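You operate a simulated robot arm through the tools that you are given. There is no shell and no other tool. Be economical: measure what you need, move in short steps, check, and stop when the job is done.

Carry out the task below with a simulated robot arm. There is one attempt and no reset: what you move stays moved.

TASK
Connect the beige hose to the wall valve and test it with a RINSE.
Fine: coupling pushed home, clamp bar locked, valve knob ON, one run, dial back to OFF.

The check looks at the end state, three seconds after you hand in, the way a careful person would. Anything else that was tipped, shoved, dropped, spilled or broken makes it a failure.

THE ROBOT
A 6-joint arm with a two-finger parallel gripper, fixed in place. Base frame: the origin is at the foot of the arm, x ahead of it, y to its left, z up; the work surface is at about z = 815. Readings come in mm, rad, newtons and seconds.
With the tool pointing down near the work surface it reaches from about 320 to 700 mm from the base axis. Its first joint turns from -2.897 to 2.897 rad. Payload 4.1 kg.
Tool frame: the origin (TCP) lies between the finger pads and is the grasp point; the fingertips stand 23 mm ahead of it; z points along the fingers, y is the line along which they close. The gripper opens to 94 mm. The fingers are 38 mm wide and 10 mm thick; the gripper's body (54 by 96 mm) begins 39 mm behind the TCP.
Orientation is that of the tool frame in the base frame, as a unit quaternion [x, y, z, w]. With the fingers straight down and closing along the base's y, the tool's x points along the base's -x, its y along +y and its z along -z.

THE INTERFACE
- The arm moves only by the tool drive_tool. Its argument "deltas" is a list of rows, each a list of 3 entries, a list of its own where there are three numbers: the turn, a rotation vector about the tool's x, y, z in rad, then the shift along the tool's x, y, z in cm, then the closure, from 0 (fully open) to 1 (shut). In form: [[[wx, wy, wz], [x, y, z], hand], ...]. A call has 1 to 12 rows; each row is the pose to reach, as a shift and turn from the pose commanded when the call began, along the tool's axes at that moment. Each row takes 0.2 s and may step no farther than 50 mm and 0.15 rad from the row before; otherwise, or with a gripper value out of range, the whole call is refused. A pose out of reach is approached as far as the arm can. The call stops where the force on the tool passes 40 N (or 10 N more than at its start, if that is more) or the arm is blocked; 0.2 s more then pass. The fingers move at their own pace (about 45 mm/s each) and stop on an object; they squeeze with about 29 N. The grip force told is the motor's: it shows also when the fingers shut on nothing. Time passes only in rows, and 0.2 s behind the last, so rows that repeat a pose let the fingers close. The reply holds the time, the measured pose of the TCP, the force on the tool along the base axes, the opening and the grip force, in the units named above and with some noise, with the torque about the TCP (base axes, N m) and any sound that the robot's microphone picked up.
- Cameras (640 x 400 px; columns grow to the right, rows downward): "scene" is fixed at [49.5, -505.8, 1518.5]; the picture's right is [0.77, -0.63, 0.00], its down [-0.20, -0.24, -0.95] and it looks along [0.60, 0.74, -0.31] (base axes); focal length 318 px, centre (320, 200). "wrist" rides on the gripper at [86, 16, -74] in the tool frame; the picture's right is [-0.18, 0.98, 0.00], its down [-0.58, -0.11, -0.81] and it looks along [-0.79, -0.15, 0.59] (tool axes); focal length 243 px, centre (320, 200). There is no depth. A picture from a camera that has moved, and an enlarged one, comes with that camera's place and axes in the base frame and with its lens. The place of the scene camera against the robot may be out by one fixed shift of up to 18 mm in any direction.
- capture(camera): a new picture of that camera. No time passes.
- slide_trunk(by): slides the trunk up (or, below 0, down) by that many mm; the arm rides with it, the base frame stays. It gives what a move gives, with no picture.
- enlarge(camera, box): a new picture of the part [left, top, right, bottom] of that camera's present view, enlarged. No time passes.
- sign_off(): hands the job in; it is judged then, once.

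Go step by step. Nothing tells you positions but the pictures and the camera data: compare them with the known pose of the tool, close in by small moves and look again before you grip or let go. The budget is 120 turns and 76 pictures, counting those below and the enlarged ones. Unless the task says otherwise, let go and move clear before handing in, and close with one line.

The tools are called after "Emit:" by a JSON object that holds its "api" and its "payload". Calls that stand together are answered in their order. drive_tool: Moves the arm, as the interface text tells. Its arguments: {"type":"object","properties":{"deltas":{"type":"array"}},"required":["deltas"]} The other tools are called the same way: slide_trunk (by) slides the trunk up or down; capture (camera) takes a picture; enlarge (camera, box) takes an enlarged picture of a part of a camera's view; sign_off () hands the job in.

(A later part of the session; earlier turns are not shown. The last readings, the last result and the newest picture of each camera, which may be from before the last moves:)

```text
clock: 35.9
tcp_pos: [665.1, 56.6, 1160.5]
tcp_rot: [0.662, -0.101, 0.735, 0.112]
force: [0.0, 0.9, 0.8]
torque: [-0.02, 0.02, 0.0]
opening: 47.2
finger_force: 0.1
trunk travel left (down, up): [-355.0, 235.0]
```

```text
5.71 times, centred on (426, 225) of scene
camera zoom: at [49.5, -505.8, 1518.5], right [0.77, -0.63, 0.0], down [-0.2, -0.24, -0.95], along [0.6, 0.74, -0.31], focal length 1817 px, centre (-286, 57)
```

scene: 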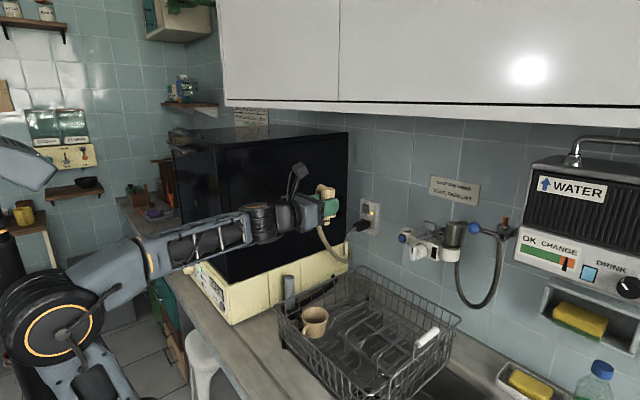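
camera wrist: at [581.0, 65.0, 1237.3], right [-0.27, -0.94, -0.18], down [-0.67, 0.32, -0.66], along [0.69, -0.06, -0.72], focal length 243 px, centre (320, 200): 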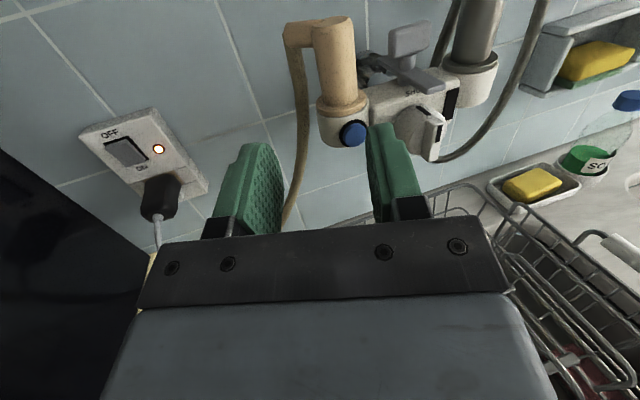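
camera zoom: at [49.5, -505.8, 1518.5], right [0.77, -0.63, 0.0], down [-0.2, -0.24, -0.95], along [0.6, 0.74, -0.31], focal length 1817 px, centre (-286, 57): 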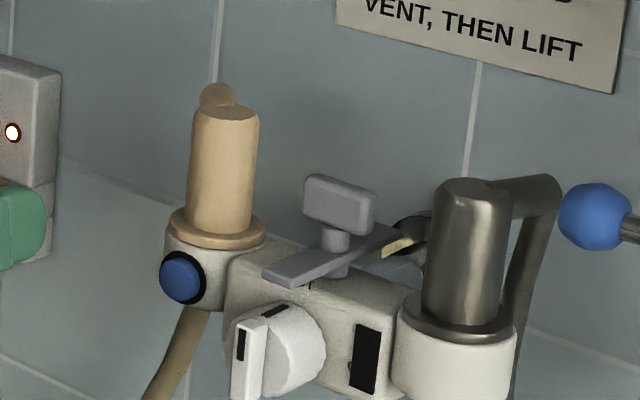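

The rotation step was too large, so I'll repeat it with smaller steps.

Emit:
{"api": "drive_tool", "payload": {"deltas": [[[0.075, -0.089, -0.005], [0.1, 2.2, 1.3], 1], [[0.15, -0.178, -0.01], [0.2, 4.4, 2.7], 1], [[0.226, -0.267, -0.016], [0.32, 6.6, 4], 1], [[0.302, -0.356, -0.0215], [0.43, 8.9, 5.45], 1], [[0.302, -0.356, -0.0215], [0.43, 8.9, 5.45], 1]]}}

Emit:
{"api": "capture", "payload": {"camera": "wrist"}}

Emit:
{"api": "enlarge", "payload": {"camera": "scene", "box": [370, 190, 482, 260]}}

```text
clock: 37.1
tcp_pos: [686.5, -25.0, 1173.7]
tcp_rot: [0.76, -0.015, 0.649, 0.016]
force: [0.9, -0.5, 0.0]
torque: [-0.02, 0.0, -0.04]
opening: 0.2
finger_force: 28.8
out of reach, approached as far as the arm can: row 4
trunk travel left (down, up): [-355.0, 235.0]
```

```text
36 pictures are left
camera wrist: at [626.8, -37.6, 1269.1], right [-0.08, -0.98, -0.18], down [-0.88, 0.15, -0.45], along [0.47, 0.12, -0.88], focal length 243 px, centre (320, 200)
```

wrist: 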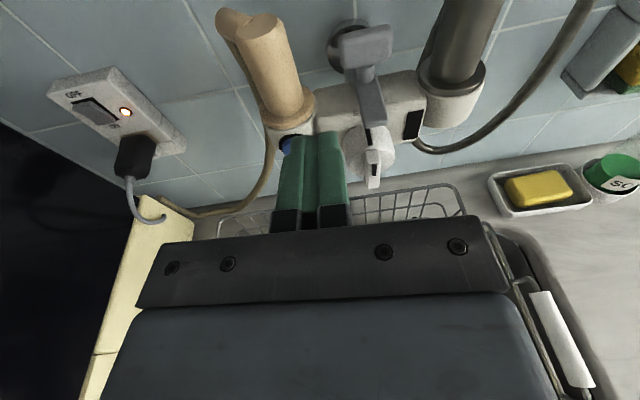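

```text
5.71 times, centred on (426, 225) of scene
camera zoom: at [49.5, -505.8, 1518.5], right [0.77, -0.63, 0.0], down [-0.2, -0.24, -0.95], along [0.6, 0.74, -0.31], focal length 1817 px, centre (-286, 57)
```

zoom: 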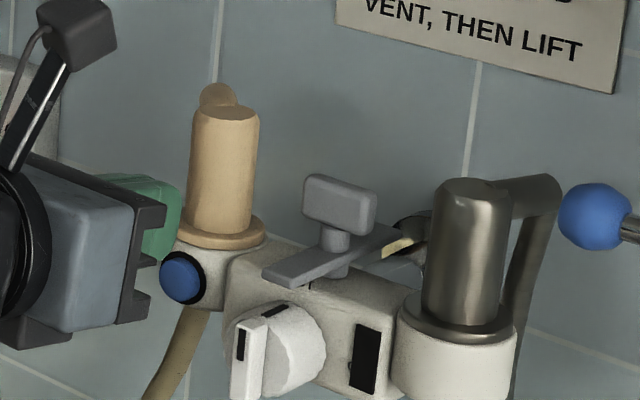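

The pose is good enough, pitched about 0.16 down. I'll zoom on the bar for height and position.

Emit:
{"api": "enlarge", "payload": {"camera": "wrist", "box": [260, 10, 452, 130]}}

```text
3.33 times, centred on (356, 70) of wrist
camera zoom: at [626.8, -37.6, 1269.1], right [-0.08, -0.98, -0.18], down [-0.88, 0.15, -0.45], along [0.47, 0.12, -0.88], focal length 809 px, centre (200, 633)
```

zoom: 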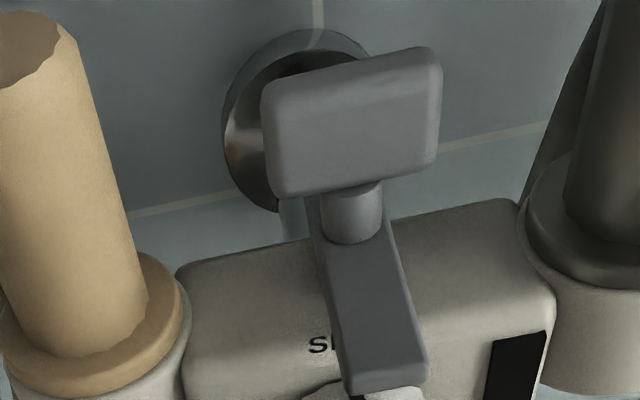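

The pivot is at (794, −63), the bar half-length about 47, its top z about 1141. I'll place the shut fingertip just left of the bar's front end.

Emit:
{"api": "drive_tool", "payload": {"deltas": [[[0, 0, 0], [0, 1.38, 1], 1], [[0, 0, 0], [-0.6, 1.38, 3], 1], [[0, 0, 0], [-1.24, 1.38, 5.09], 1], [[0, 0, 0], [-1.24, 1.38, 5.09], 1]]}}

Emit:
{"api": "capture", "payload": {"camera": "wrist"}}

Emit:
{"api": "enlarge", "payload": {"camera": "scene", "box": [390, 200, 470, 250]}}

```text
clock: 38.0
tcp_pos: [727.3, -59.3, 1151.5]
tcp_rot: [0.79, 0.0, 0.614, -0.001]
force: [-54.1, 1.0, -3.0]
torque: [-0.04, 0.56, -0.17]
opening: 0.0
finger_force: 29.1
out of reach, approached as far as the arm can: row 1
trunk travel left (down, up): [-355.0, 235.0]
stopped in row 4: the force on the tool passed its limit at 49 N (the readings are from after the stop); the commanded pose is now the measured one
```

```text
33 pictures are left
camera wrist: at [676.6, -77.2, 1252.5], right [-0.04, -0.98, -0.18], down [-0.93, 0.11, -0.36], along [0.37, 0.15, -0.91], focal length 243 px, centre (320, 200)
```

wrist: 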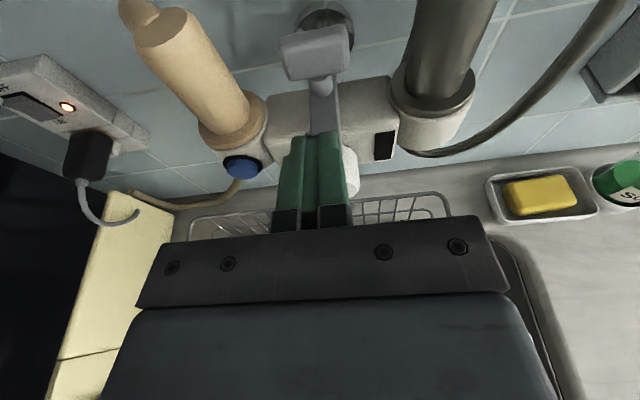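

```text
8.00 times, centred on (430, 225) of scene
camera zoom: at [49.5, -505.8, 1518.5], right [0.77, -0.63, 0.0], down [-0.2, -0.24, -0.95], along [0.6, 0.74, -0.31], focal length 2544 px, centre (-560, 0)
```

zoom: 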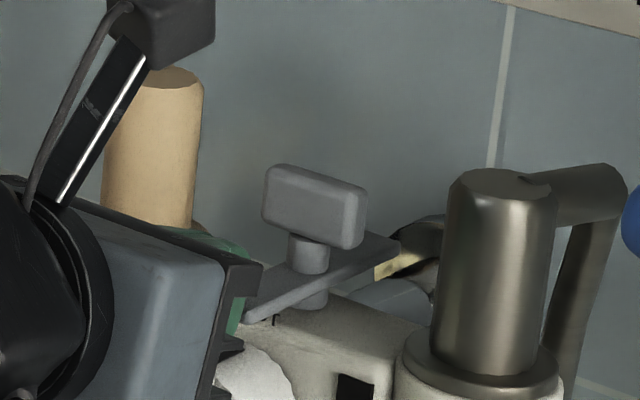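

The command had been offset by the unreached pose, so the tip bumped the bar end head-on, though nothing seems to have moved. I'm backing off, shifting left and coming in beside the bar.

Emit:
{"api": "drive_tool", "payload": {"deltas": [[[0, 0, 0], [-0.37, 0, -1.45], 1], [[0, 0, 0], [-0.18, -1.0, -1.5], 1], [[0, 0, 0], [-0.18, -1.9, -1.5], 1], [[0, 0, 0], [0.1, -1.9, -0.4], 1], [[0, 0, 0], [0.42, -1.9, 0.66], 1], [[0, 0, 0], [0.42, -1.9, 0.66], 1]]}}

Emit:
{"api": "enlarge", "payload": {"camera": "wrist", "box": [230, 20, 390, 120]}}

```text
clock: 39.4
tcp_pos: [741.4, -41.9, 1149.1]
tcp_rot: [0.792, 0.0, 0.611, -0.001]
force: [0.6, 0.7, -0.6]
torque: [0.02, 0.0, 0.01]
opening: 0.0
finger_force: 28.8
trunk travel left (down, up): [-355.0, 235.0]
```

```text
4.00 times, centred on (310, 70) of wrist
camera zoom: at [692.1, -57.8, 1250.4], right [-0.05, -0.98, -0.18], down [-0.93, 0.11, -0.36], along [0.37, 0.15, -0.92], focal length 970 px, centre (360, 720)
```

zoom: 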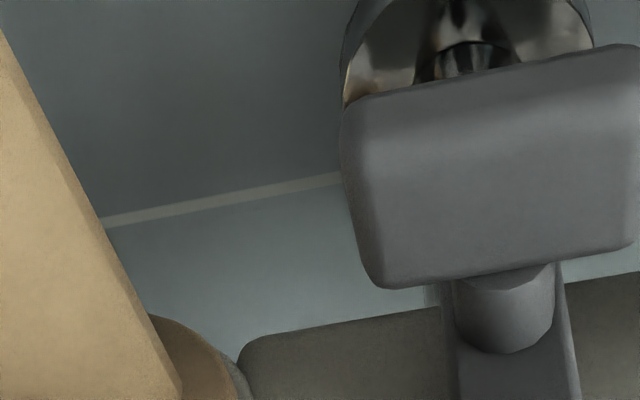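

The fingertip is beside the bar. I'll raise it 4 mm and sweep the front end towards −y along the arc, first about 45°.

Emit:
{"api": "drive_tool", "payload": {"deltas": [[[0, 0, 0], [0.39, 0, -0.1], 1], [[0, 0, 0], [0.27, 0.6, -0.55], 1], [[0, 0, 0], [0.27, 1.21, -0.55], 1], [[0, 0, 0], [0.28, 1.7, -0.52], 1], [[0, 0, 0], [0.29, 2.17, -0.49], 1], [[0, 0, 0], [0.34, 2.6, -0.3], 1], [[0, 0, 0], [0.39, 3.01, -0.11], 1]]}}

Emit:
{"api": "enlarge", "payload": {"camera": "scene", "box": [390, 200, 470, 250]}}

```text
clock: 41.0
tcp_pos: [742.8, -71.1, 1153.2]
tcp_rot: [0.792, 0.0, 0.611, -0.002]
force: [-0.6, -0.1, -0.8]
torque: [0.02, -0.01, 0.03]
opening: 0.0
finger_force: 28.7
trunk travel left (down, up): [-355.0, 235.0]
```

```text
8.00 times, centred on (430, 225) of scene
camera zoom: at [49.5, -505.8, 1518.5], right [0.77, -0.63, 0.0], down [-0.2, -0.24, -0.95], along [0.6, 0.74, -0.31], focal length 2544 px, centre (-560, 0)
```

zoom: 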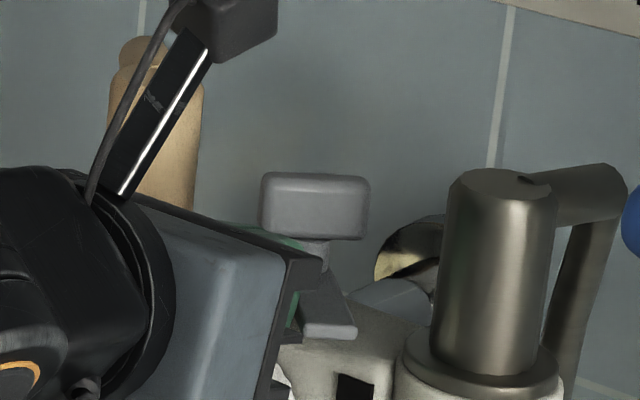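

The bar turns freely, so I'm sweeping on to 90°.

Emit:
{"api": "drive_tool", "payload": {"deltas": [[[0, 0, 0], [0.06, 0.4, 0.25], 1], [[0, 0, 0], [0.13, 0.74, 0.5], 1], [[0, 0, 0], [0.22, 0.95, 0.9], 1], [[0, 0, 0], [0.33, 1.1, 1.26], 1], [[0, 0, 0], [0.43, 1.15, 1.65], 1], [[0, 0, 0], [0.54, 1.2, 2.03], 1], [[0, 0, 0], [0.54, 1.2, 2.03], 1]]}}

Emit:
{"api": "enlarge", "payload": {"camera": "scene", "box": [390, 200, 470, 250]}}

Emit:
{"api": "capture", "payload": {"camera": "wrist"}}

```text
clock: 42.6
tcp_pos: [762.2, -82.6, 1153.5]
tcp_rot: [0.792, 0.001, 0.611, -0.002]
force: [-0.2, 0.2, 0.1]
torque: [0.01, 0.02, 0.01]
opening: 0.0
finger_force: 29.4
trunk travel left (down, up): [-355.0, 235.0]
```

```text
8.00 times, centred on (430, 225) of scene
camera zoom: at [49.5, -505.8, 1518.5], right [0.77, -0.63, 0.0], down [-0.2, -0.24, -0.95], along [0.6, 0.74, -0.31], focal length 2544 px, centre (-560, 0)
```

zoom: 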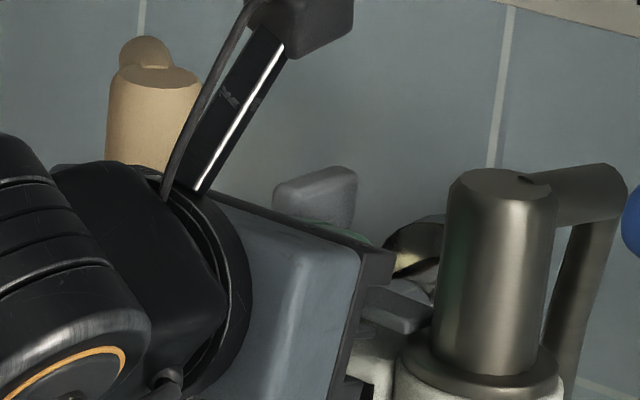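

```text
28 pictures are left
camera wrist: at [713.0, -99.9, 1254.0], right [-0.04, -0.98, -0.18], down [-0.93, 0.11, -0.36], along [0.37, 0.15, -0.92], focal length 243 px, centre (320, 200)
```

wrist: 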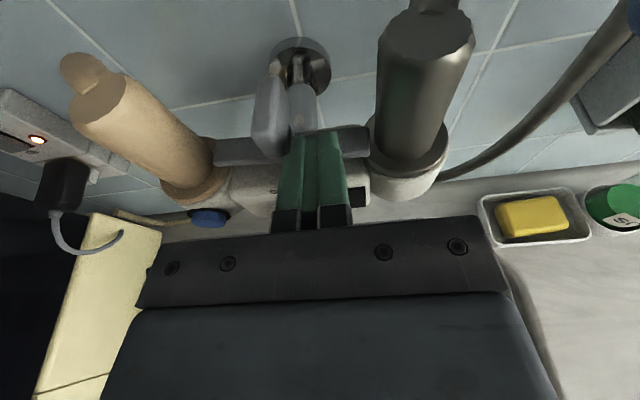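

The bar is nearly across. I'll push on towards +x until it stops.

Emit:
{"api": "drive_tool", "payload": {"deltas": [[[0, 0, 0], [0.05, 0, 0.2], 1], [[0, 0, 0], [0.1, 0, 0.4], 1], [[0, 0, 0], [0.15, 0, 0.6], 1], [[0, 0, 0], [0.15, 0, 0.6], 1]]}}

```text
clock: 43.6
tcp_pos: [765.2, -82.8, 1154.2]
tcp_rot: [0.791, 0.001, 0.612, -0.002]
force: [-32.2, 0.5, -8.4]
torque: [-0.05, 0.6, 0.18]
opening: 0.0
finger_force: 29.0
trunk travel left (down, up): [-355.0, 235.0]
```

It reached a solid stop, with the bar face at x≈786 as expected for 90°. I'm backing off to look.

Emit:
{"api": "drive_tool", "payload": {"deltas": [[[0, 0, 0], [-0.3, 0, -2], 1], [[0, 0, 0], [0, 0, -5], 1], [[0, 0, 0], [0, -1, -9], 1], [[0, 0, 0], [0, -2, -12], 1], [[0, 0, 0], [0, -2, -12], 1]]}}

Emit:
{"api": "enlarge", "payload": {"camera": "scene", "box": [384, 200, 480, 260]}}

Emit:
{"api": "enlarge", "payload": {"camera": "wrist", "box": [180, 0, 480, 188]}}

```text
clock: 44.8
tcp_pos: [652.2, -63.5, 1184.3]
tcp_rot: [0.792, 0.001, 0.61, -0.002]
force: [0.5, -0.4, -1.0]
torque: [-0.02, 0.01, 0.0]
opening: 0.0
finger_force: 28.6
trunk travel left (down, up): [-355.0, 235.0]
```

```text
6.67 times, centred on (432, 230) of scene
camera zoom: at [49.5, -505.8, 1518.5], right [0.77, -0.63, 0.0], down [-0.2, -0.24, -0.95], along [0.6, 0.74, -0.31], focal length 2120 px, centre (-427, 0)
```

zoom: 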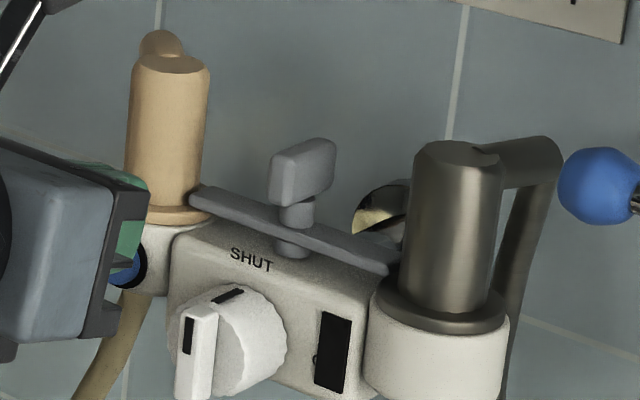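

```text
2.13 times, centred on (330, 94) of wrist
camera zoom: at [602.4, -80.5, 1285.5], right [-0.05, -0.98, -0.18], down [-0.93, 0.11, -0.36], along [0.37, 0.15, -0.92], focal length 516 px, centre (299, 426)
```

zoom: 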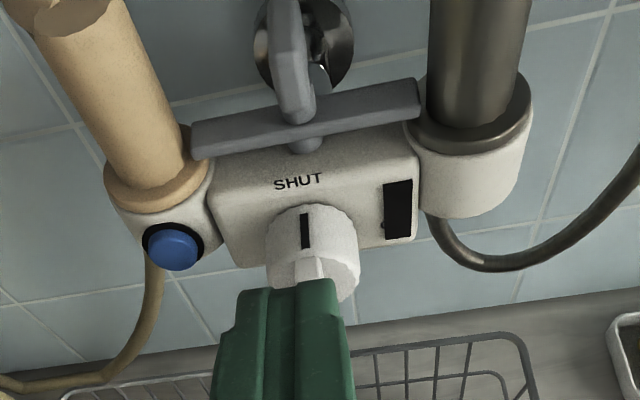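

The clamp bar is locked across both flanges and the knob clearly points at SHUT. I'll look at the markings around the knob.

Emit:
{"api": "enlarge", "payload": {"camera": "scene", "box": [404, 236, 452, 266]}}

```text
13.33 times, centred on (428, 251) of scene
camera zoom: at [49.5, -505.8, 1518.5], right [0.77, -0.63, 0.0], down [-0.2, -0.24, -0.95], along [0.6, 0.74, -0.31], focal length 4240 px, centre (-1120, -480)
```

zoom: 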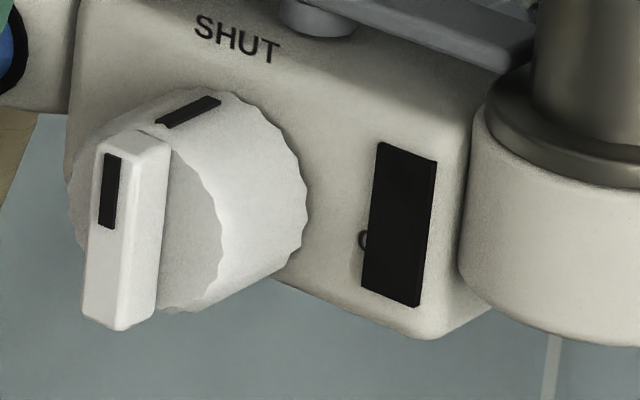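

A covered "O…" label sits at 3 o'clock, so ON is a 90° clockwise turn as seen from the front. The lever plate is near (731, −61, 1100); before gripping I'll level the tool and test a +90° roll in free space.

Emit:
{"api": "drive_tool", "payload": {"deltas": [[[0, 0.13, 0], [0.25, -0.1, 1], 0.5], [[0, 0.258, 0], [0.5, -0.25, 1.9], 0.5], [[0, 0.258, 0], [0.5, -0.25, 1.9], 0.5]]}}

Emit:
{"api": "drive_tool", "payload": {"deltas": [[[0, 0, 0.145], [0, 0, 0], 0.5], [[0, 0, 0.29], [0, 0, 0], 0.5], [[0, 0, 0.435], [0, 0, 0], 0.5], [[0, 0, 0.58], [0, 0, 0], 0.5], [[0, 0, 0.725], [0, 0, 0], 0.5], [[0, 0, 0.87], [0, 0, 0], 0.5], [[0, 0, 1.015], [0, 0, 0], 0.5], [[0, 0, 1.16], [0, 0, 0], 0.5], [[0, 0, 1.305], [0, 0, 0], 0.5], [[0, 0, 1.45], [0, 0, 0], 0.5], [[0, 0, 1.5708], [0, 0, 0], 0.5], [[0, 0, 1.5708], [0, 0, 0], 0.5]]}}

```text
clock: 45.6
tcp_pos: [672.1, -60.8, 1184.4]
tcp_rot: [0.707, 0.002, 0.707, -0.002]
force: [-0.3, -0.5, -0.1]
torque: [0.03, -0.01, 0.01]
opening: 46.9
finger_force: 0.0
out of reach, approached as far as the arm can: row 1, 2
trunk travel left (down, up): [-355.0, 235.0]
```

```text
clock: 48.2
tcp_pos: [672.8, -59.5, 1182.5]
tcp_rot: [-0.499, 0.5, -0.499, 0.502]
force: [-0.4, 0.6, -0.1]
torque: [-0.01, 0.02, 0.0]
opening: 46.9
finger_force: 0.0
trunk travel left (down, up): [-355.0, 235.0]
```

The +90° roll works here. I'll roll back, lower the trunk to knob height and look.

Emit:
{"api": "drive_tool", "payload": {"deltas": [[[0, 0, -0.145], [0, 0, 0], 0.5], [[0, 0, -0.29], [0, 0, 0], 0.5], [[0, 0, -0.435], [0, 0, 0], 0.5], [[0, 0, -0.58], [0, 0, 0], 0.5], [[0, 0, -0.725], [0, 0, 0], 0.5], [[0, 0, -0.87], [0, 0, 0], 0.5], [[0, 0, -1.015], [0, 0, 0], 0.5], [[0, 0, -1.16], [0, 0, 0], 0.5], [[0, 0, -1.305], [0, 0, 0], 0.5], [[0, 0, -1.45], [0, 0, 0], 0.5], [[0, 0, -1.5708], [0, 0, 0], 0.5], [[0, 0, -1.5708], [0, 0, 0], 0.5]]}}

Emit:
{"api": "slide_trunk", "payload": {"by": -83}}

Emit:
{"api": "capture", "payload": {"camera": "wrist"}}

Emit:
{"api": "enlarge", "payload": {"camera": "scene", "box": [376, 220, 456, 270]}}

```text
clock: 50.8
tcp_pos: [672.1, -59.4, 1182.7]
tcp_rot: [0.707, 0.001, 0.707, -0.001]
force: [0.1, 0.1, -0.2]
torque: [0.05, -0.02, -0.02]
opening: 46.8
finger_force: 0.1
trunk travel left (down, up): [-355.0, 235.0]
```

```text
clock: 52.0
tcp_pos: [672.8, -59.7, 1100.1]
tcp_rot: [0.707, 0.0, 0.707, -0.001]
force: [0.4, 0.8, 0.0]
torque: [-0.01, -0.02, 0.0]
opening: 46.9
finger_force: 0.0
trunk travel left (down, up): [-272.0, 318.0]
```

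```text
24 pictures are left
camera wrist: at [598.0, -77.5, 1185.5], right [0.0, -0.98, -0.19], down [-0.81, 0.11, -0.58], along [0.59, 0.15, -0.79], focal length 243 px, centre (320, 200)
```

wrist: 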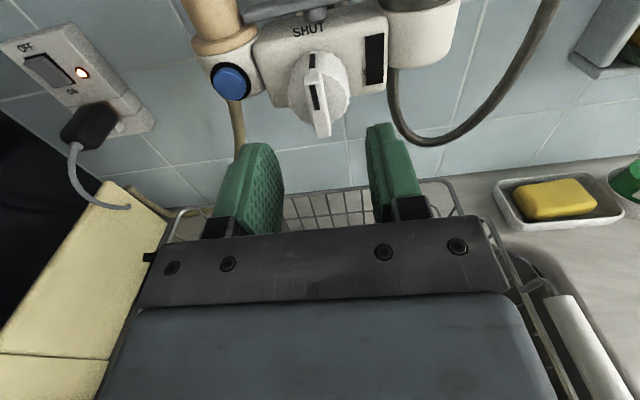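

```text
8.00 times, centred on (416, 245) of scene
camera zoom: at [49.5, -505.8, 1518.5], right [0.77, -0.63, 0.0], down [-0.2, -0.24, -0.95], along [0.6, 0.74, -0.31], focal length 2544 px, centre (-448, -160)
```

zoom: 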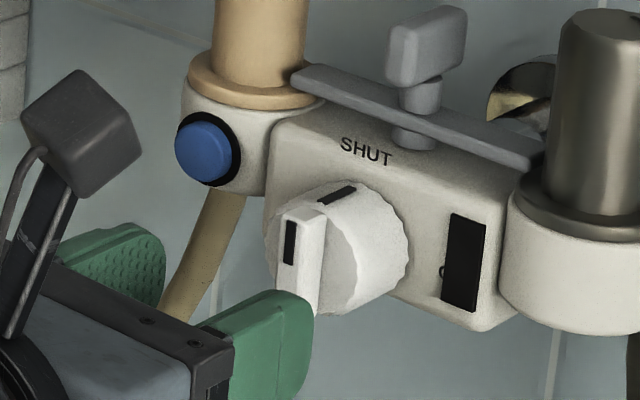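

The geometry agrees: lever plate at y≈−60.5, z≈1100, front face x≈731. I'll advance so the fingertips straddle it just short of the collar, then grip.

Emit:
{"api": "drive_tool", "payload": {"deltas": [[[0, 0, 0], [0, 0.1, 2], 0.5], [[0, 0, 0], [0, 0.1, 3.5], 0.5], [[0, 0, 0], [0, 0.1, 4.4], 0.5], [[0, 0, 0], [0, 0.1, 4.4], 0.5]]}}

Emit:
{"api": "drive_tool", "payload": {"deltas": [[[0, 0, 0], [0, 0, 0], 1], [[0, 0, 0], [0, 0, 0], 1], [[0, 0, 0], [0, 0, 0], 1], [[0, 0, 0], [0, 0, 0], 1]]}}

Emit:
{"api": "enlarge", "payload": {"camera": "scene", "box": [376, 220, 456, 270]}}

```text
clock: 53.0
tcp_pos: [715.6, -61.2, 1100.4]
tcp_rot: [0.707, 0.0, 0.707, -0.001]
force: [1.1, -1.0, -0.8]
torque: [0.03, -0.01, 0.0]
opening: 46.8
finger_force: 0.0
trunk travel left (down, up): [-272.0, 318.0]
```

```text
clock: 54.0
tcp_pos: [715.5, -59.7, 1100.0]
tcp_rot: [0.707, 0.001, 0.707, -0.001]
force: [-1.7, 11.3, -1.0]
torque: [0.04, 0.5, 0.26]
opening: 11.0
finger_force: 44.8
trunk travel left (down, up): [-272.0, 318.0]
```

```text
8.00 times, centred on (416, 245) of scene
camera zoom: at [49.5, -505.8, 1518.5], right [0.77, -0.63, 0.0], down [-0.2, -0.24, -0.95], along [0.6, 0.74, -0.31], focal length 2544 px, centre (-448, -160)
```

zoom: 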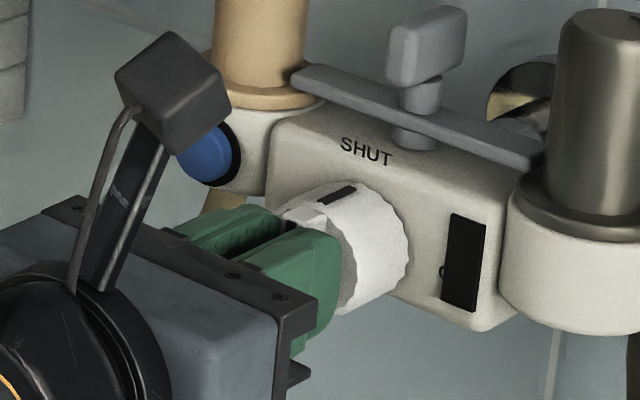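

I have an 11 mm plate in the grip, slightly offset in y. I'll correct by 1.2 mm and roll 90° clockwise.

Emit:
{"api": "drive_tool", "payload": {"deltas": [[[0, 0, 0], [0, -0.12, 0], 1], [[0, 0, 0.14], [0, -0.12, 0], 1], [[0, 0, 0.28], [0, -0.12, 0], 1], [[0, 0, 0.42], [0, -0.12, 0], 1], [[0, 0, 0.56], [0, -0.12, 0], 1], [[0, 0, 0.7], [0, -0.12, 0], 1], [[0, 0, 0.84], [0, -0.12, 0], 1]]}}

```text
clock: 55.5
tcp_pos: [715.9, -60.8, 1098.3]
tcp_rot: [0.645, -0.29, 0.645, -0.289]
force: [-9.8, 4.1, -10.6]
torque: [-0.03, -0.61, -0.86]
opening: 10.8
finger_force: 45.0
trunk travel left (down, up): [-272.0, 318.0]
```

The knob turns with the hand. I'm finishing the remaining rotation with a small downward correction.

Emit:
{"api": "drive_tool", "payload": {"deltas": [[[0, 0, 0.13], [-0.08, 0.09, 0], 1], [[0, 0, 0.26], [-0.08, 0.09, 0], 1], [[0, 0, 0.39], [-0.08, 0.09, 0], 1], [[0, 0, 0.52], [-0.08, 0.09, 0], 1], [[0, 0, 0.65], [-0.08, 0.09, 0], 1], [[0, 0, 0.731], [-0.08, 0.09, 0], 1], [[0, 0, 0.76], [-0.08, 0.09, 0], 1]]}}

Emit:
{"api": "enlarge", "payload": {"camera": "scene", "box": [376, 220, 456, 270]}}

```text
clock: 57.1
tcp_pos: [716.6, -62.3, 1097.3]
tcp_rot: [-0.493, 0.508, -0.492, 0.506]
force: [-12.6, -4.7, -15.7]
torque: [-1.54, 0.3, -0.64]
opening: 10.5
finger_force: 45.2
trunk travel left (down, up): [-272.0, 318.0]
```

```text
8.00 times, centred on (416, 245) of scene
camera zoom: at [49.5, -505.8, 1518.5], right [0.77, -0.63, 0.0], down [-0.2, -0.24, -0.95], along [0.6, 0.74, -0.31], focal length 2544 px, centre (-448, -160)
```

zoom: 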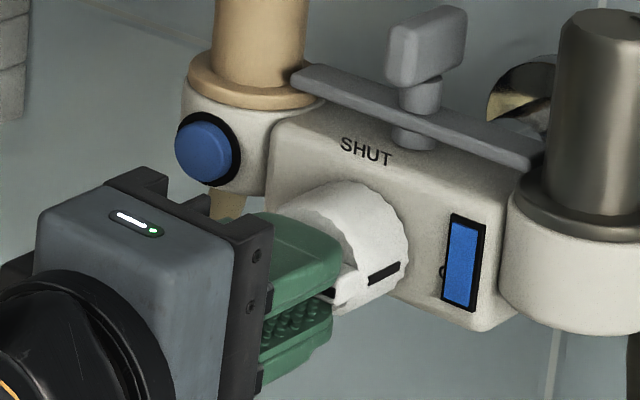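

The window has turned blue, so water is on and the knob is at its stop. I'll release and retreat straight back.

Emit:
{"api": "drive_tool", "payload": {"deltas": [[[0, 0, -0.03], [0, 0, 0], 1], [[0, 0, -0.03], [0, 0, 0], 0.6], [[0, 0, -0.03], [0, 0, 0], 0.6], [[0, 0, -0.03], [0, 0, 0], 0.6], [[0, 0, -0.03], [0, 0, -3], 0.6], [[0, 0, -0.03], [0, 0, -6], 0.6], [[0, 0, -0.03], [0, 0, -8], 0.6]]}}

Emit:
{"api": "enlarge", "payload": {"camera": "scene", "box": [384, 195, 480, 270]}}

```text
clock: 58.8
tcp_pos: [636.0, -60.4, 1099.0]
tcp_rot: [-0.5, 0.499, -0.5, 0.501]
force: [0.4, -0.6, -0.5]
torque: [0.01, 0.04, -0.01]
opening: 37.6
finger_force: 0.0
trunk travel left (down, up): [-272.0, 318.0]
```

```text
5.33 times, centred on (432, 232) of scene
camera zoom: at [49.5, -505.8, 1518.5], right [0.77, -0.63, 0.0], down [-0.2, -0.24, -0.95], along [0.6, 0.74, -0.31], focal length 1696 px, centre (-277, 27)
```

zoom: 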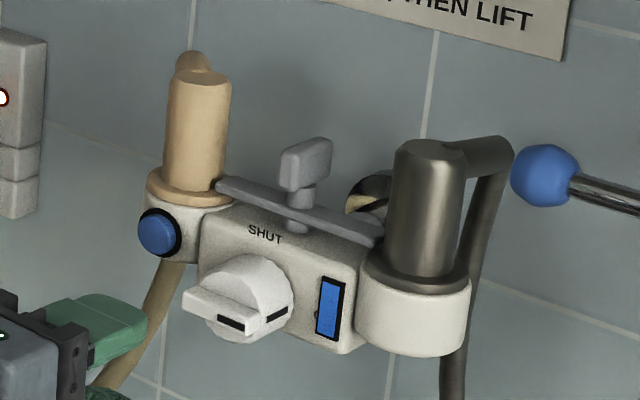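

The connection is complete: coupling home, bar locked, knob ON. Now the machine; START is near (350, 362, 867). I'll unroll the wrist, then pitch down while retreating and rising.

Emit:
{"api": "drive_tool", "payload": {"deltas": [[[0, 0, -0.14], [0, 0, 0], 0.6], [[0, 0, -0.28], [0, 0, 0], 0.6], [[0, 0, -0.42], [0, 0, 0], 0.6], [[0, 0, -0.56], [0, 0, 0], 0.6], [[0, 0, -0.7], [0, 0, 0], 0.6], [[0, 0, -0.84], [0, 0, 0], 0.6], [[0, 0, -0.98], [0, 0, 0], 0.6], [[0, 0, -1.12], [0, 0, 0], 0.6], [[0, 0, -1.26], [0, 0, 0], 0.6], [[0, 0, -1.4], [0, 0, 0], 0.6], [[0, 0, -1.54], [0, 0, 0], 0.6], [[0, 0, -1.5708], [0, 0, 0], 0.6]]}}

Emit:
{"api": "drive_tool", "payload": {"deltas": [[[0, -0.14, 0], [1, 0, -1.4], 0.6], [[0, -0.28, 0], [2, 0, -2.8], 0.6], [[0, -0.42, 0], [3, 0, -4.2], 0.6], [[0, -0.56, 0], [4, 0, -5.6], 0.6], [[0, -0.7, 0], [5, 0, -7], 0.6], [[0, -0.84, 0], [6, 0, -8.4], 0.6], [[0, -0.98, 0], [7, 0, -9.8], 0.6], [[0, -1.12, 0], [8, 0, -11.2], 0.6], [[0, -1.26, 0], [9, 0, -12.6], 0.6], [[0, -1.4, 0], [10, 0, -14], 0.6], [[0, -1.54, 0], [11, 0, -15], 0.6], [[0, -1.5708, 0], [11, 0, -15], 0.6]]}}

```text
clock: 61.4
tcp_pos: [636.1, -59.6, 1098.9]
tcp_rot: [0.707, 0.001, 0.708, 0.0]
force: [0.2, -0.2, 0.3]
torque: [0.01, 0.0, 0.01]
opening: 37.6
finger_force: 0.1
trunk travel left (down, up): [-272.0, 318.0]
```

```text
clock: 64.0
tcp_pos: [451.8, -55.1, 1139.4]
tcp_rot: [1.0, 0.002, 0.007, 0.0]
force: [-0.6, 0.4, 0.9]
torque: [0.0, -0.1, 0.0]
opening: 38.1
finger_force: 0.2
out of reach, approached as far as the arm can: row 1, 2, 3, 10, 11, 12
trunk travel left (down, up): [-272.0, 318.0]
```

Emit:
{"api": "slide_trunk", "payload": {"by": 100}}

Emit:
{"api": "drive_tool", "payload": {"deltas": [[[0, 0, 0], [0, 0, 0], 0.6]]}}

```text
clock: 65.3
tcp_pos: [454.0, -57.4, 1239.1]
tcp_rot: [1.0, 0.001, 0.005, 0.0]
force: [-0.5, 0.0, -0.1]
torque: [-0.01, -0.02, -0.01]
opening: 37.5
finger_force: 0.1
trunk travel left (down, up): [-372.0, 218.0]
```

```text
clock: 65.7
tcp_pos: [453.6, -56.3, 1239.6]
tcp_rot: [1.0, 0.002, 0.005, 0.0]
force: [-0.5, 0.7, 0.1]
torque: [-0.02, 0.01, 0.0]
opening: 37.6
finger_force: 0.1
trunk travel left (down, up): [-372.0, 218.0]
```

Now I'll yaw 180° back to the starting wrist family, which gives a good forward camera view at the panel, while moving towards the machine front.

Emit:
{"api": "drive_tool", "payload": {"deltas": [[[0, 0, -0.145], [-0.9, -1.8, 0], 0.6], [[0, 0, -0.29], [-1.8, -3.6, 0], 0.6], [[0, 0, -0.435], [-2.7, -5.4, 0], 0.6], [[0, 0, -0.58], [-3.6, -7.2, 0], 0.6], [[0, 0, -0.725], [-4.5, -9, 0], 0.6], [[0, 0, -0.87], [-5.4, -10.8, 0], 0.6], [[0, 0, -1.015], [-6.3, -12.6, 0], 0.6], [[0, 0, -1.16], [-7.2, -14.4, 0], 0.6], [[0, 0, -1.305], [-8.1, -16.2, 0], 0.6], [[0, 0, -1.45], [-9, -18, 0], 0.6], [[0, 0, -1.5708], [-10, -20, 0], 0.6]]}}

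Emit:
{"api": "drive_tool", "payload": {"deltas": [[[0, 0, -0.145], [0, 0, 0], 0.6], [[0, 0, -0.29], [0, 0, 0], 0.6], [[0, 0, -0.435], [0, 0, 0], 0.6], [[0, 0, -0.58], [0, 0, 0], 0.6], [[0, 0, -0.725], [0, 0, 0], 0.6], [[0, 0, -0.87], [0, 0, 0], 0.6], [[0, 0, -1.015], [0, 0, 0], 0.6], [[0, 0, -1.16], [0, 0, 0], 0.6], [[0, 0, -1.305], [0, 0, 0], 0.6], [[0, 0, -1.45], [0, 0, 0], 0.6], [[0, 0, -1.5708], [0, 0, 0], 0.6], [[0, 0, -1.5708], [0, 0, 0], 0.6]]}}

```text
clock: 68.1
tcp_pos: [353.6, 144.9, 1237.1]
tcp_rot: [0.706, 0.708, 0.003, 0.004]
force: [0.0, -0.8, 0.1]
torque: [-0.02, -0.02, 0.01]
opening: 37.5
finger_force: 0.0
trunk travel left (down, up): [-372.0, 218.0]
```

```text
clock: 70.7
tcp_pos: [352.9, 143.9, 1238.6]
tcp_rot: [-0.001, 1.0, 0.0, 0.005]
force: [0.0, 0.0, 0.0]
torque: [0.0, 0.01, 0.02]
opening: 37.8
finger_force: 0.2
trunk travel left (down, up): [-372.0, 218.0]
```

Emit:
{"api": "drive_tool", "payload": {"deltas": [[[0, 0, 0], [2.7, 2.8, 0], 0.6], [[0, 0, 0], [5.3, 5.6, 0], 0.6], [[0, 0, 0], [7, 8.6, 0], 0.6], [[0, 0, 0], [8.6, 11.6, 0], 0.6], [[0, 0, 0], [10.3, 14.6, 0], 0.6], [[0, 0, 0], [12.3, 19, 0], 0.6], [[0, 0, 0], [14.3, 23.4, 0], 0.6], [[0, 0, 0], [14.8, 28, 0], 0.6], [[0, 0, 0], [15.3, 32.6, 0], 0.6], [[0, 0, 0], [15.3, 37.1, 0], 0.6], [[0, 0, 0], [15.3, 41.6, 0], 0.6]]}}

Emit:
{"api": "slide_trunk", "payload": {"by": -220}}

Emit:
{"api": "capture", "payload": {"camera": "wrist"}}

```text
clock: 73.1
tcp_pos: [189.1, 477.5, 1180.3]
tcp_rot: [0.0, 1.0, 0.001, 0.004]
force: [0.4, 0.1, 0.6]
torque: [0.01, 0.04, -0.01]
opening: 37.6
finger_force: 0.1
out of reach, approached as far as the arm can: row 8, 9, 10, 11
trunk travel left (down, up): [-372.0, 218.0]
```

```text
clock: 75.4
tcp_pos: [189.4, 477.9, 960.6]
tcp_rot: [0.0, 1.0, 0.002, 0.005]
force: [0.0, 0.0, 0.0]
torque: [-0.01, 0.01, -0.01]
opening: 37.6
finger_force: 0.1
trunk travel left (down, up): [-152.0, 438.0]
```

```text
19 pictures are left
camera wrist: at [102.1, 493.1, 1032.9], right [0.18, 0.98, 0.0], down [0.57, -0.11, 0.81], along [0.8, -0.15, -0.58], focal length 243 px, centre (320, 200)
```

wrist: 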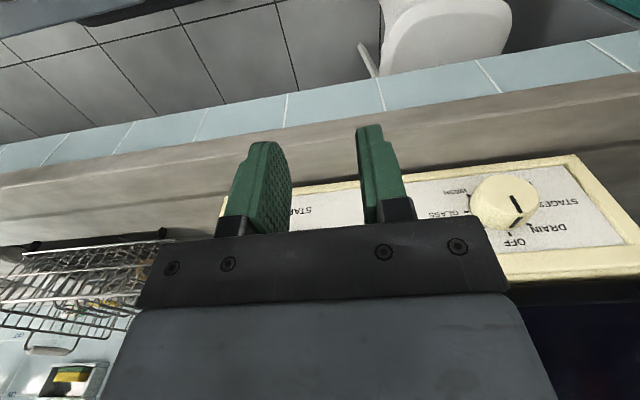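

The dial with its labels is visible at the right. I'll zoom in on it.

Emit:
{"api": "enlarge", "payload": {"camera": "wrist", "box": [400, 140, 640, 290]}}

```text
2.67 times, centred on (520, 215) of wrist
camera zoom: at [102.1, 493.1, 1032.9], right [0.18, 0.98, 0.0], down [0.57, -0.11, 0.81], along [0.8, -0.15, -0.58], focal length 647 px, centre (-213, 160)
```

zoom: 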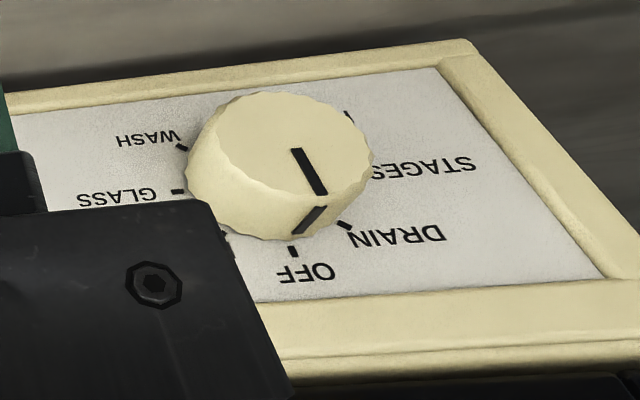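

OFF is at the top, with ticks for DRAIN, STAGES, WASH, GLASS and one hidden one, probably RINSE. The panel is tilted about 45° and the dial face is near (339, 651, 880), so I'll pitch square to the panel and look with the fingers wide.

Emit:
{"api": "drive_tool", "payload": {"deltas": [[[0, -0.13, 0], [-1.2, 2.9, 0], 0], [[0, -0.26, 0], [-2.4, 5.8, 0], 0], [[0, -0.39, 0], [-3.6, 8.7, 0.2], 0], [[0, -0.52, 0], [-4.8, 11.6, 0.2], 0], [[0, -0.65, 0], [-6.1, 14.5, 0.4], 0], [[0, -0.785, 0], [-7.4, 17.3, 0.4], 0], [[0, -0.785, 0], [-7.4, 17.3, 0.4], 0]]}}

Emit:
{"api": "capture", "payload": {"camera": "wrist"}}

```text
clock: 77.0
tcp_pos: [240.9, 568.7, 914.3]
tcp_rot: [0.0, 0.922, 0.002, 0.388]
force: [-0.5, -0.6, -0.6]
torque: [0.0, -0.02, -0.03]
opening: 93.9
finger_force: 0.0
out of reach, approached as far as the arm can: row 1, 2, 3, 4, 5, 6, 7
trunk travel left (down, up): [-152.0, 438.0]
```

```text
17 pictures are left
camera wrist: at [127.8, 583.9, 903.6], right [0.13, 0.98, 0.13], down [-0.17, -0.11, 0.98], along [0.98, -0.15, 0.15], focal length 243 px, centre (320, 200)
```

wrist: 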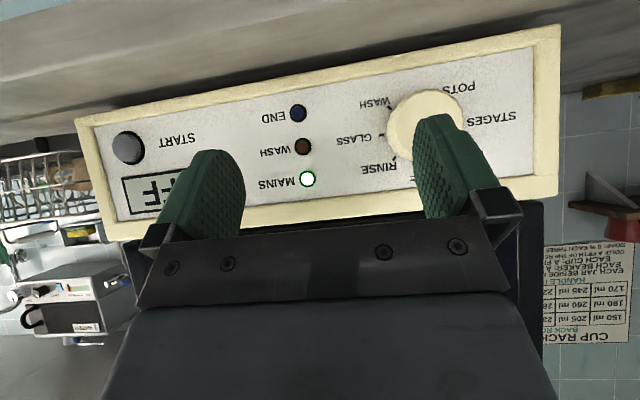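

RINSE is the first tick clockwise from OFF. The arm is limited at this height, so I'll raise the trunk and drive down to centre on the dial.

Emit:
{"api": "slide_trunk", "payload": {"by": 150}}

Emit:
{"api": "drive_tool", "payload": {"deltas": [[[0, 0, 0], [1.6, 2, 2.4], 0], [[0, 0, 0], [3.2, 4, 4.8], 0], [[0, 0, 0], [4.8, 6, 7.2], 0], [[0, 0, 0], [6.47, 7.8, 9.69], 0], [[0, 0, 0], [6.47, 7.8, 9.69], 0]]}}

Emit:
{"api": "capture", "payload": {"camera": "wrist"}}

```text
clock: 78.8
tcp_pos: [240.6, 568.8, 1063.1]
tcp_rot: [0.0, 0.922, 0.001, 0.387]
force: [-0.1, -0.4, 0.6]
torque: [-0.01, 0.01, -0.01]
opening: 94.0
finger_force: 0.1
trunk travel left (down, up): [-302.0, 288.0]
```

```text
clock: 80.0
tcp_pos: [259.8, 620.4, 943.2]
tcp_rot: [0.001, 0.922, 0.001, 0.387]
force: [-0.6, -0.1, 0.1]
torque: [-0.02, -0.03, -0.01]
opening: 93.9
finger_force: 0.0
out of reach, approached as far as the arm can: row 1, 2, 3, 4, 5
trunk travel left (down, up): [-302.0, 288.0]
```

```text
16 pictures are left
camera wrist: at [147.3, 635.7, 930.6], right [0.13, 0.98, 0.13], down [-0.17, -0.11, 0.98], along [0.98, -0.15, 0.15], focal length 243 px, centre (320, 200)
```

wrist: 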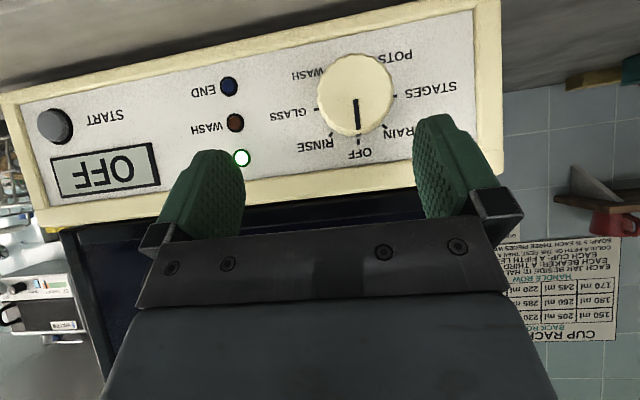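

Emit:
{"api": "enlarge", "payload": {"camera": "wrist", "box": [270, 30, 470, 170]}}

```text
2.86 times, centred on (370, 100) of wrist
camera zoom: at [147.3, 635.7, 930.6], right [0.13, 0.98, 0.13], down [-0.17, -0.11, 0.98], along [0.98, -0.15, 0.15], focal length 693 px, centre (177, 486)
```

zoom: 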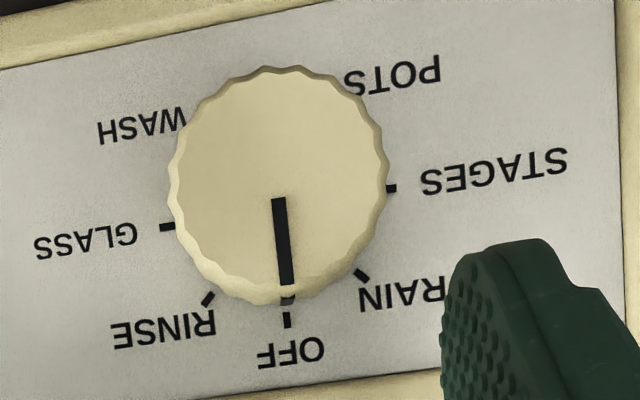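

Dial ticks are 45° apart, so RINSE is +45° clockwise. The dial face is at about (328, 643, 887), diameter about 53 mm. I'll raise the trunk to shoulder level, tilt the tool slightly outward for reach, and go to a pre-grasp.

Emit:
{"api": "slide_trunk", "payload": {"by": 150}}

Emit:
{"api": "drive_tool", "payload": {"deltas": [[[-0.03, 0, 0], [2, 0.5, 2.9], 0], [[-0.06, 0, 0], [4, 1, 5.9], 0], [[-0.09, 0, 0], [6, 1.5, 8.8], 0], [[-0.12, 0, 0], [8, 2, 11.8], 0], [[-0.12, 0, 0], [9.92, 2.3, 14.7], 0], [[-0.12, 0, 0], [9.92, 2.3, 14.7], 0]]}}

Emit:
{"api": "capture", "payload": {"camera": "wrist"}}

```text
clock: 81.7
tcp_pos: [260.1, 620.1, 1091.5]
tcp_rot: [-0.001, 0.922, 0.001, 0.388]
force: [0.1, 0.7, -0.3]
torque: [0.04, 0.04, -0.01]
opening: 94.4
finger_force: 0.0
trunk travel left (down, up): [-452.0, 138.0]
```

```text
clock: 83.1
tcp_pos: [296.6, 642.9, 917.3]
tcp_rot: [-0.024, 0.92, 0.056, 0.387]
force: [-0.5, -0.6, 0.3]
torque: [0.03, 0.01, 0.01]
opening: 94.0
finger_force: 0.2
trunk travel left (down, up): [-452.0, 138.0]
```

```text
14 pictures are left
camera wrist: at [182.2, 650.3, 907.2], right [0.04, 0.98, 0.22], down [-0.15, -0.21, 0.97], along [0.99, -0.08, 0.14], focal length 243 px, centre (320, 200)
```

wrist: 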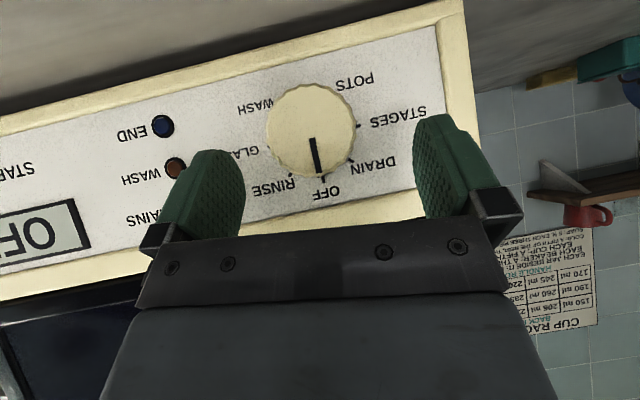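

I'm reaching it well. The dial centre is offset about (−3, −6) mm in the tool and its face is about 43 mm ahead, so I'll advance over it and close.

Emit:
{"api": "drive_tool", "payload": {"deltas": [[[0, 0, 0], [-0.3, -0.65, 0.5], 0], [[0, 0, 0], [-0.3, -0.65, 1.7], 0], [[0, 0, 0], [-0.3, -0.65, 2.6], 0], [[0, 0, 0], [-0.3, -0.65, 3.1], 0], [[0, 0, 0], [-0.3, -0.65, 3.1], 0]]}}

Emit:
{"api": "capture", "payload": {"camera": "wrist"}}

```text
clock: 84.3
tcp_pos: [320.8, 640.4, 897.0]
tcp_rot: [-0.024, 0.92, 0.056, 0.387]
force: [0.1, 0.7, -0.7]
torque: [-0.01, -0.01, 0.03]
opening: 94.2
finger_force: 0.0
trunk travel left (down, up): [-452.0, 138.0]
```

```text
13 pictures are left
camera wrist: at [206.4, 647.5, 887.6], right [0.04, 0.98, 0.22], down [-0.16, -0.21, 0.97], along [0.99, -0.08, 0.14], focal length 243 px, centre (320, 200)
```

wrist: 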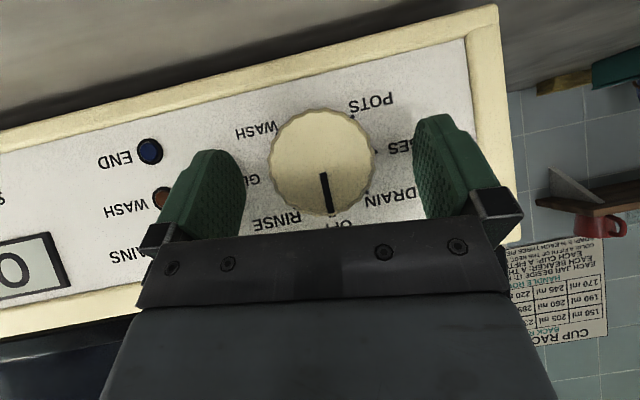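

Centred. The face is about 16 mm ahead of the TCP, so I'll advance 7 mm more and grip.

Emit:
{"api": "drive_tool", "payload": {"deltas": [[[0, 0, 0], [-0.25, 0, 0.4], 0], [[0, 0, 0], [-0.25, 0, 0.7], 0], [[0, 0, 0], [-0.25, 0, 0.7], 0]]}}

Emit:
{"api": "drive_tool", "payload": {"deltas": [[[0, 0, 0], [0, 0, 0], 1], [[0, 0, 0], [0, 0, 0], 1], [[0, 0, 0], [0, 0, 0], 1], [[0, 0, 0], [0, 0, 0], 1]]}}

```text
clock: 85.2
tcp_pos: [321.5, 640.4, 897.7]
tcp_rot: [-0.023, 0.92, 0.059, 0.386]
force: [-32.9, -5.9, 10.2]
torque: [-0.59, -0.1, -1.82]
opening: 94.0
finger_force: 0.0
trunk travel left (down, up): [-452.0, 138.0]
stopped in row 3: the force on the tool passed its limit at 41 N (the readings are from after the stop); the commanded pose is now the measured one
```

```text
clock: 85.5
tcp_pos: [320.9, 636.6, 896.6]
tcp_rot: [-0.018, 0.922, 0.054, 0.384]
force: [-34.7, -27.5, 9.6]
torque: [-0.48, -0.04, -2.2]
opening: 73.6
finger_force: 11.3
trunk travel left (down, up): [-452.0, 138.0]
stopped in row 1: the force on the tool passed its limit at 48 N (the readings are from after the stop); the commanded pose is now the measured one
```

The −y fingertip is touching the panel because of my tilt. I'll back off, take the tilt out so both fingers are square, and re-centre.

Emit:
{"api": "drive_tool", "payload": {"deltas": [[[0, 0, 0], [0, 0, -0.8], 0], [[0.06, 0, 0], [-0.1, 0.3, -1], 0], [[0.12, 0, 0], [-0.2, 0.65, -1], 0], [[0.12, 0, 0], [-0.2, 0.65, -1], 0], [[0.12, 0, 0], [-0.2, 0.65, -1], 0]]}}

Emit:
{"api": "capture", "payload": {"camera": "wrist"}}

```text
clock: 86.7
tcp_pos: [318.5, 636.2, 902.3]
tcp_rot: [0.003, 0.923, -0.001, 0.384]
force: [-0.6, -0.5, -0.4]
torque: [0.0, 0.03, -0.01]
opening: 93.9
finger_force: 0.0
out of reach, approached as far as the arm can: row 3, 4, 5
trunk travel left (down, up): [-452.0, 138.0]
```

```text
12 pictures are left
camera wrist: at [205.5, 654.5, 892.3], right [0.14, 0.98, 0.13], down [-0.16, -0.11, 0.98], along [0.98, -0.16, 0.15], focal length 243 px, centre (320, 200)
```

wrist: 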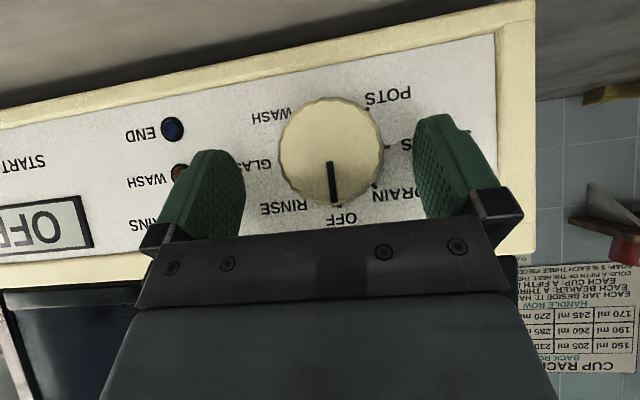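

It's at the reach limit without tilt. I'll compromise on about 0.07 rad of tilt, re-centre, with modest depth.

Emit:
{"api": "drive_tool", "payload": {"deltas": [[[-0.07, 0, 0], [0, 0.1, 0.2], 0], [[-0.07, 0, 0], [0, 0.1, 0.5], 0], [[-0.07, 0, 0], [0, 0.1, 0.8], 0], [[-0.07, 0, 0], [0, 0.1, 0.8], 0]]}}

Emit:
{"api": "capture", "payload": {"camera": "wrist"}}

```text
clock: 87.7
tcp_pos: [322.9, 640.1, 897.5]
tcp_rot: [-0.01, 0.922, 0.032, 0.385]
force: [-3.7, -0.6, 2.1]
torque: [-0.11, -0.06, -0.21]
opening: 94.1
finger_force: 0.1
trunk travel left (down, up): [-452.0, 138.0]
```

```text
11 pictures are left
camera wrist: at [209.2, 650.4, 888.0], right [0.09, 0.98, 0.18], down [-0.16, -0.17, 0.97], along [0.98, -0.11, 0.14], focal length 243 px, centre (320, 200)
```

wrist: 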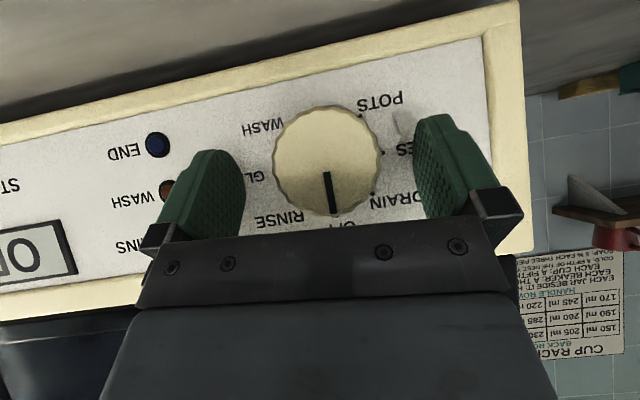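

Emit:
{"api": "drive_tool", "payload": {"deltas": [[[0, 0, 0], [0, 0.3, -0.15], 0], [[0, 0, 0], [0, 0.3, -0.15], 0.3], [[0, 0, 0], [0, 0.3, -0.15], 0.4], [[0, 0, 0], [0, 0.3, -0.15], 0.5], [[0, 0, 0], [0, 0.3, -0.15], 1], [[0, 0, 0], [0, 0.3, -0.15], 1]]}}

```text
clock: 89.1
tcp_pos: [321.2, 641.9, 897.2]
tcp_rot: [-0.01, 0.923, 0.031, 0.385]
force: [0.1, -2.0, -1.2]
torque: [0.02, -0.14, -0.08]
opening: 53.1
finger_force: 44.5
trunk travel left (down, up): [-452.0, 138.0]
```

The dial is gripped and centred (53 mm). I'm rotating +45° to RINSE.

Emit:
{"api": "drive_tool", "payload": {"deltas": [[[0, 0, 0.13], [0, 0, 0], 1], [[0, 0, 0.26], [0, 0, 0], 1], [[0, 0, 0.39], [0, 0, 0], 1], [[0, 0, 0.52], [0, 0, 0], 1], [[0, 0, 0.65], [0, 0, 0], 1], [[0, 0, 0.785], [0, 0, 0], 1], [[0, 0, 0.785], [0, 0, 0], 1]]}}

Emit:
{"api": "capture", "payload": {"camera": "wrist"}}

```text
clock: 90.3
tcp_pos: [314.5, 649.9, 897.0]
tcp_rot: [0.253, 0.888, 0.152, 0.353]
force: [-22.8, 24.0, -5.7]
torque: [0.12, 0.24, 2.69]
opening: 57.7
finger_force: 45.1
trunk travel left (down, up): [-452.0, 138.0]
stopped in row 5: the force on the tool passed its limit at 44 N (the readings are from after the stop); the commanded pose is now the measured one
```

```text
10 pictures are left
camera wrist: at [214.2, 703.6, 907.3], right [0.45, 0.71, 0.54], down [-0.24, -0.49, 0.84], along [0.86, -0.51, -0.04], focal length 243 px, centre (320, 200)
```

wrist: 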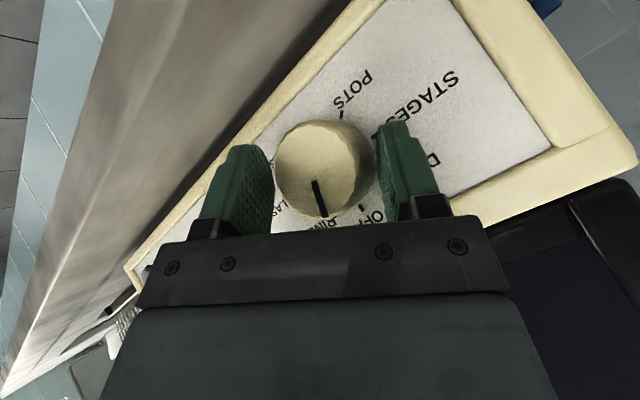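

The dial has turned and the pointer seems at RINSE, though a fingertip touched the panel. I'll release, back off and check.

Emit:
{"api": "drive_tool", "payload": {"deltas": [[[0, 0, 0], [0, 0, 0], 0.2], [[0, 0, 0], [0, 0, 0], 0.2], [[0, 0, 0], [0, 0, -1.5], 0], [[0, 0, 0], [0, 0, -4], 0], [[0, 0, 0], [0, 0, -7], 0]]}}

Emit:
{"api": "capture", "payload": {"camera": "wrist"}}

```text
clock: 91.1
tcp_pos: [309.7, 639.0, 894.0]
tcp_rot: [0.259, 0.889, 0.137, 0.353]
force: [-34.5, -9.2, -10.1]
torque: [-0.21, -0.03, 0.7]
opening: 83.0
finger_force: 0.1
trunk travel left (down, up): [-452.0, 138.0]
stopped in row 3: the force on the tool passed its limit at 45 N (the readings are from after the stop); the commanded pose is now the measured one
```

```text
9 pictures are left
camera wrist: at [210.3, 696.0, 904.9], right [0.47, 0.71, 0.52], down [-0.24, -0.46, 0.85], along [0.85, -0.53, -0.04], focal length 243 px, centre (320, 200)
```

wrist: 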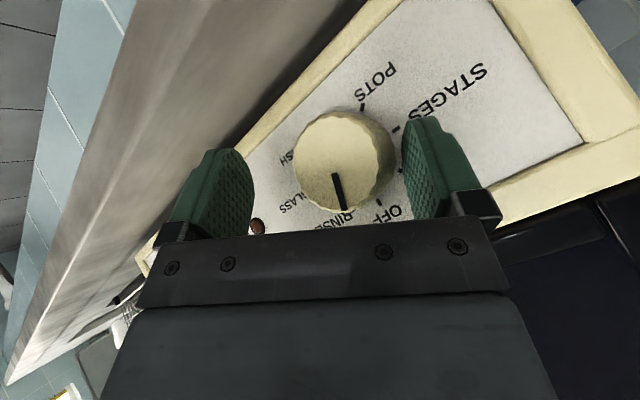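

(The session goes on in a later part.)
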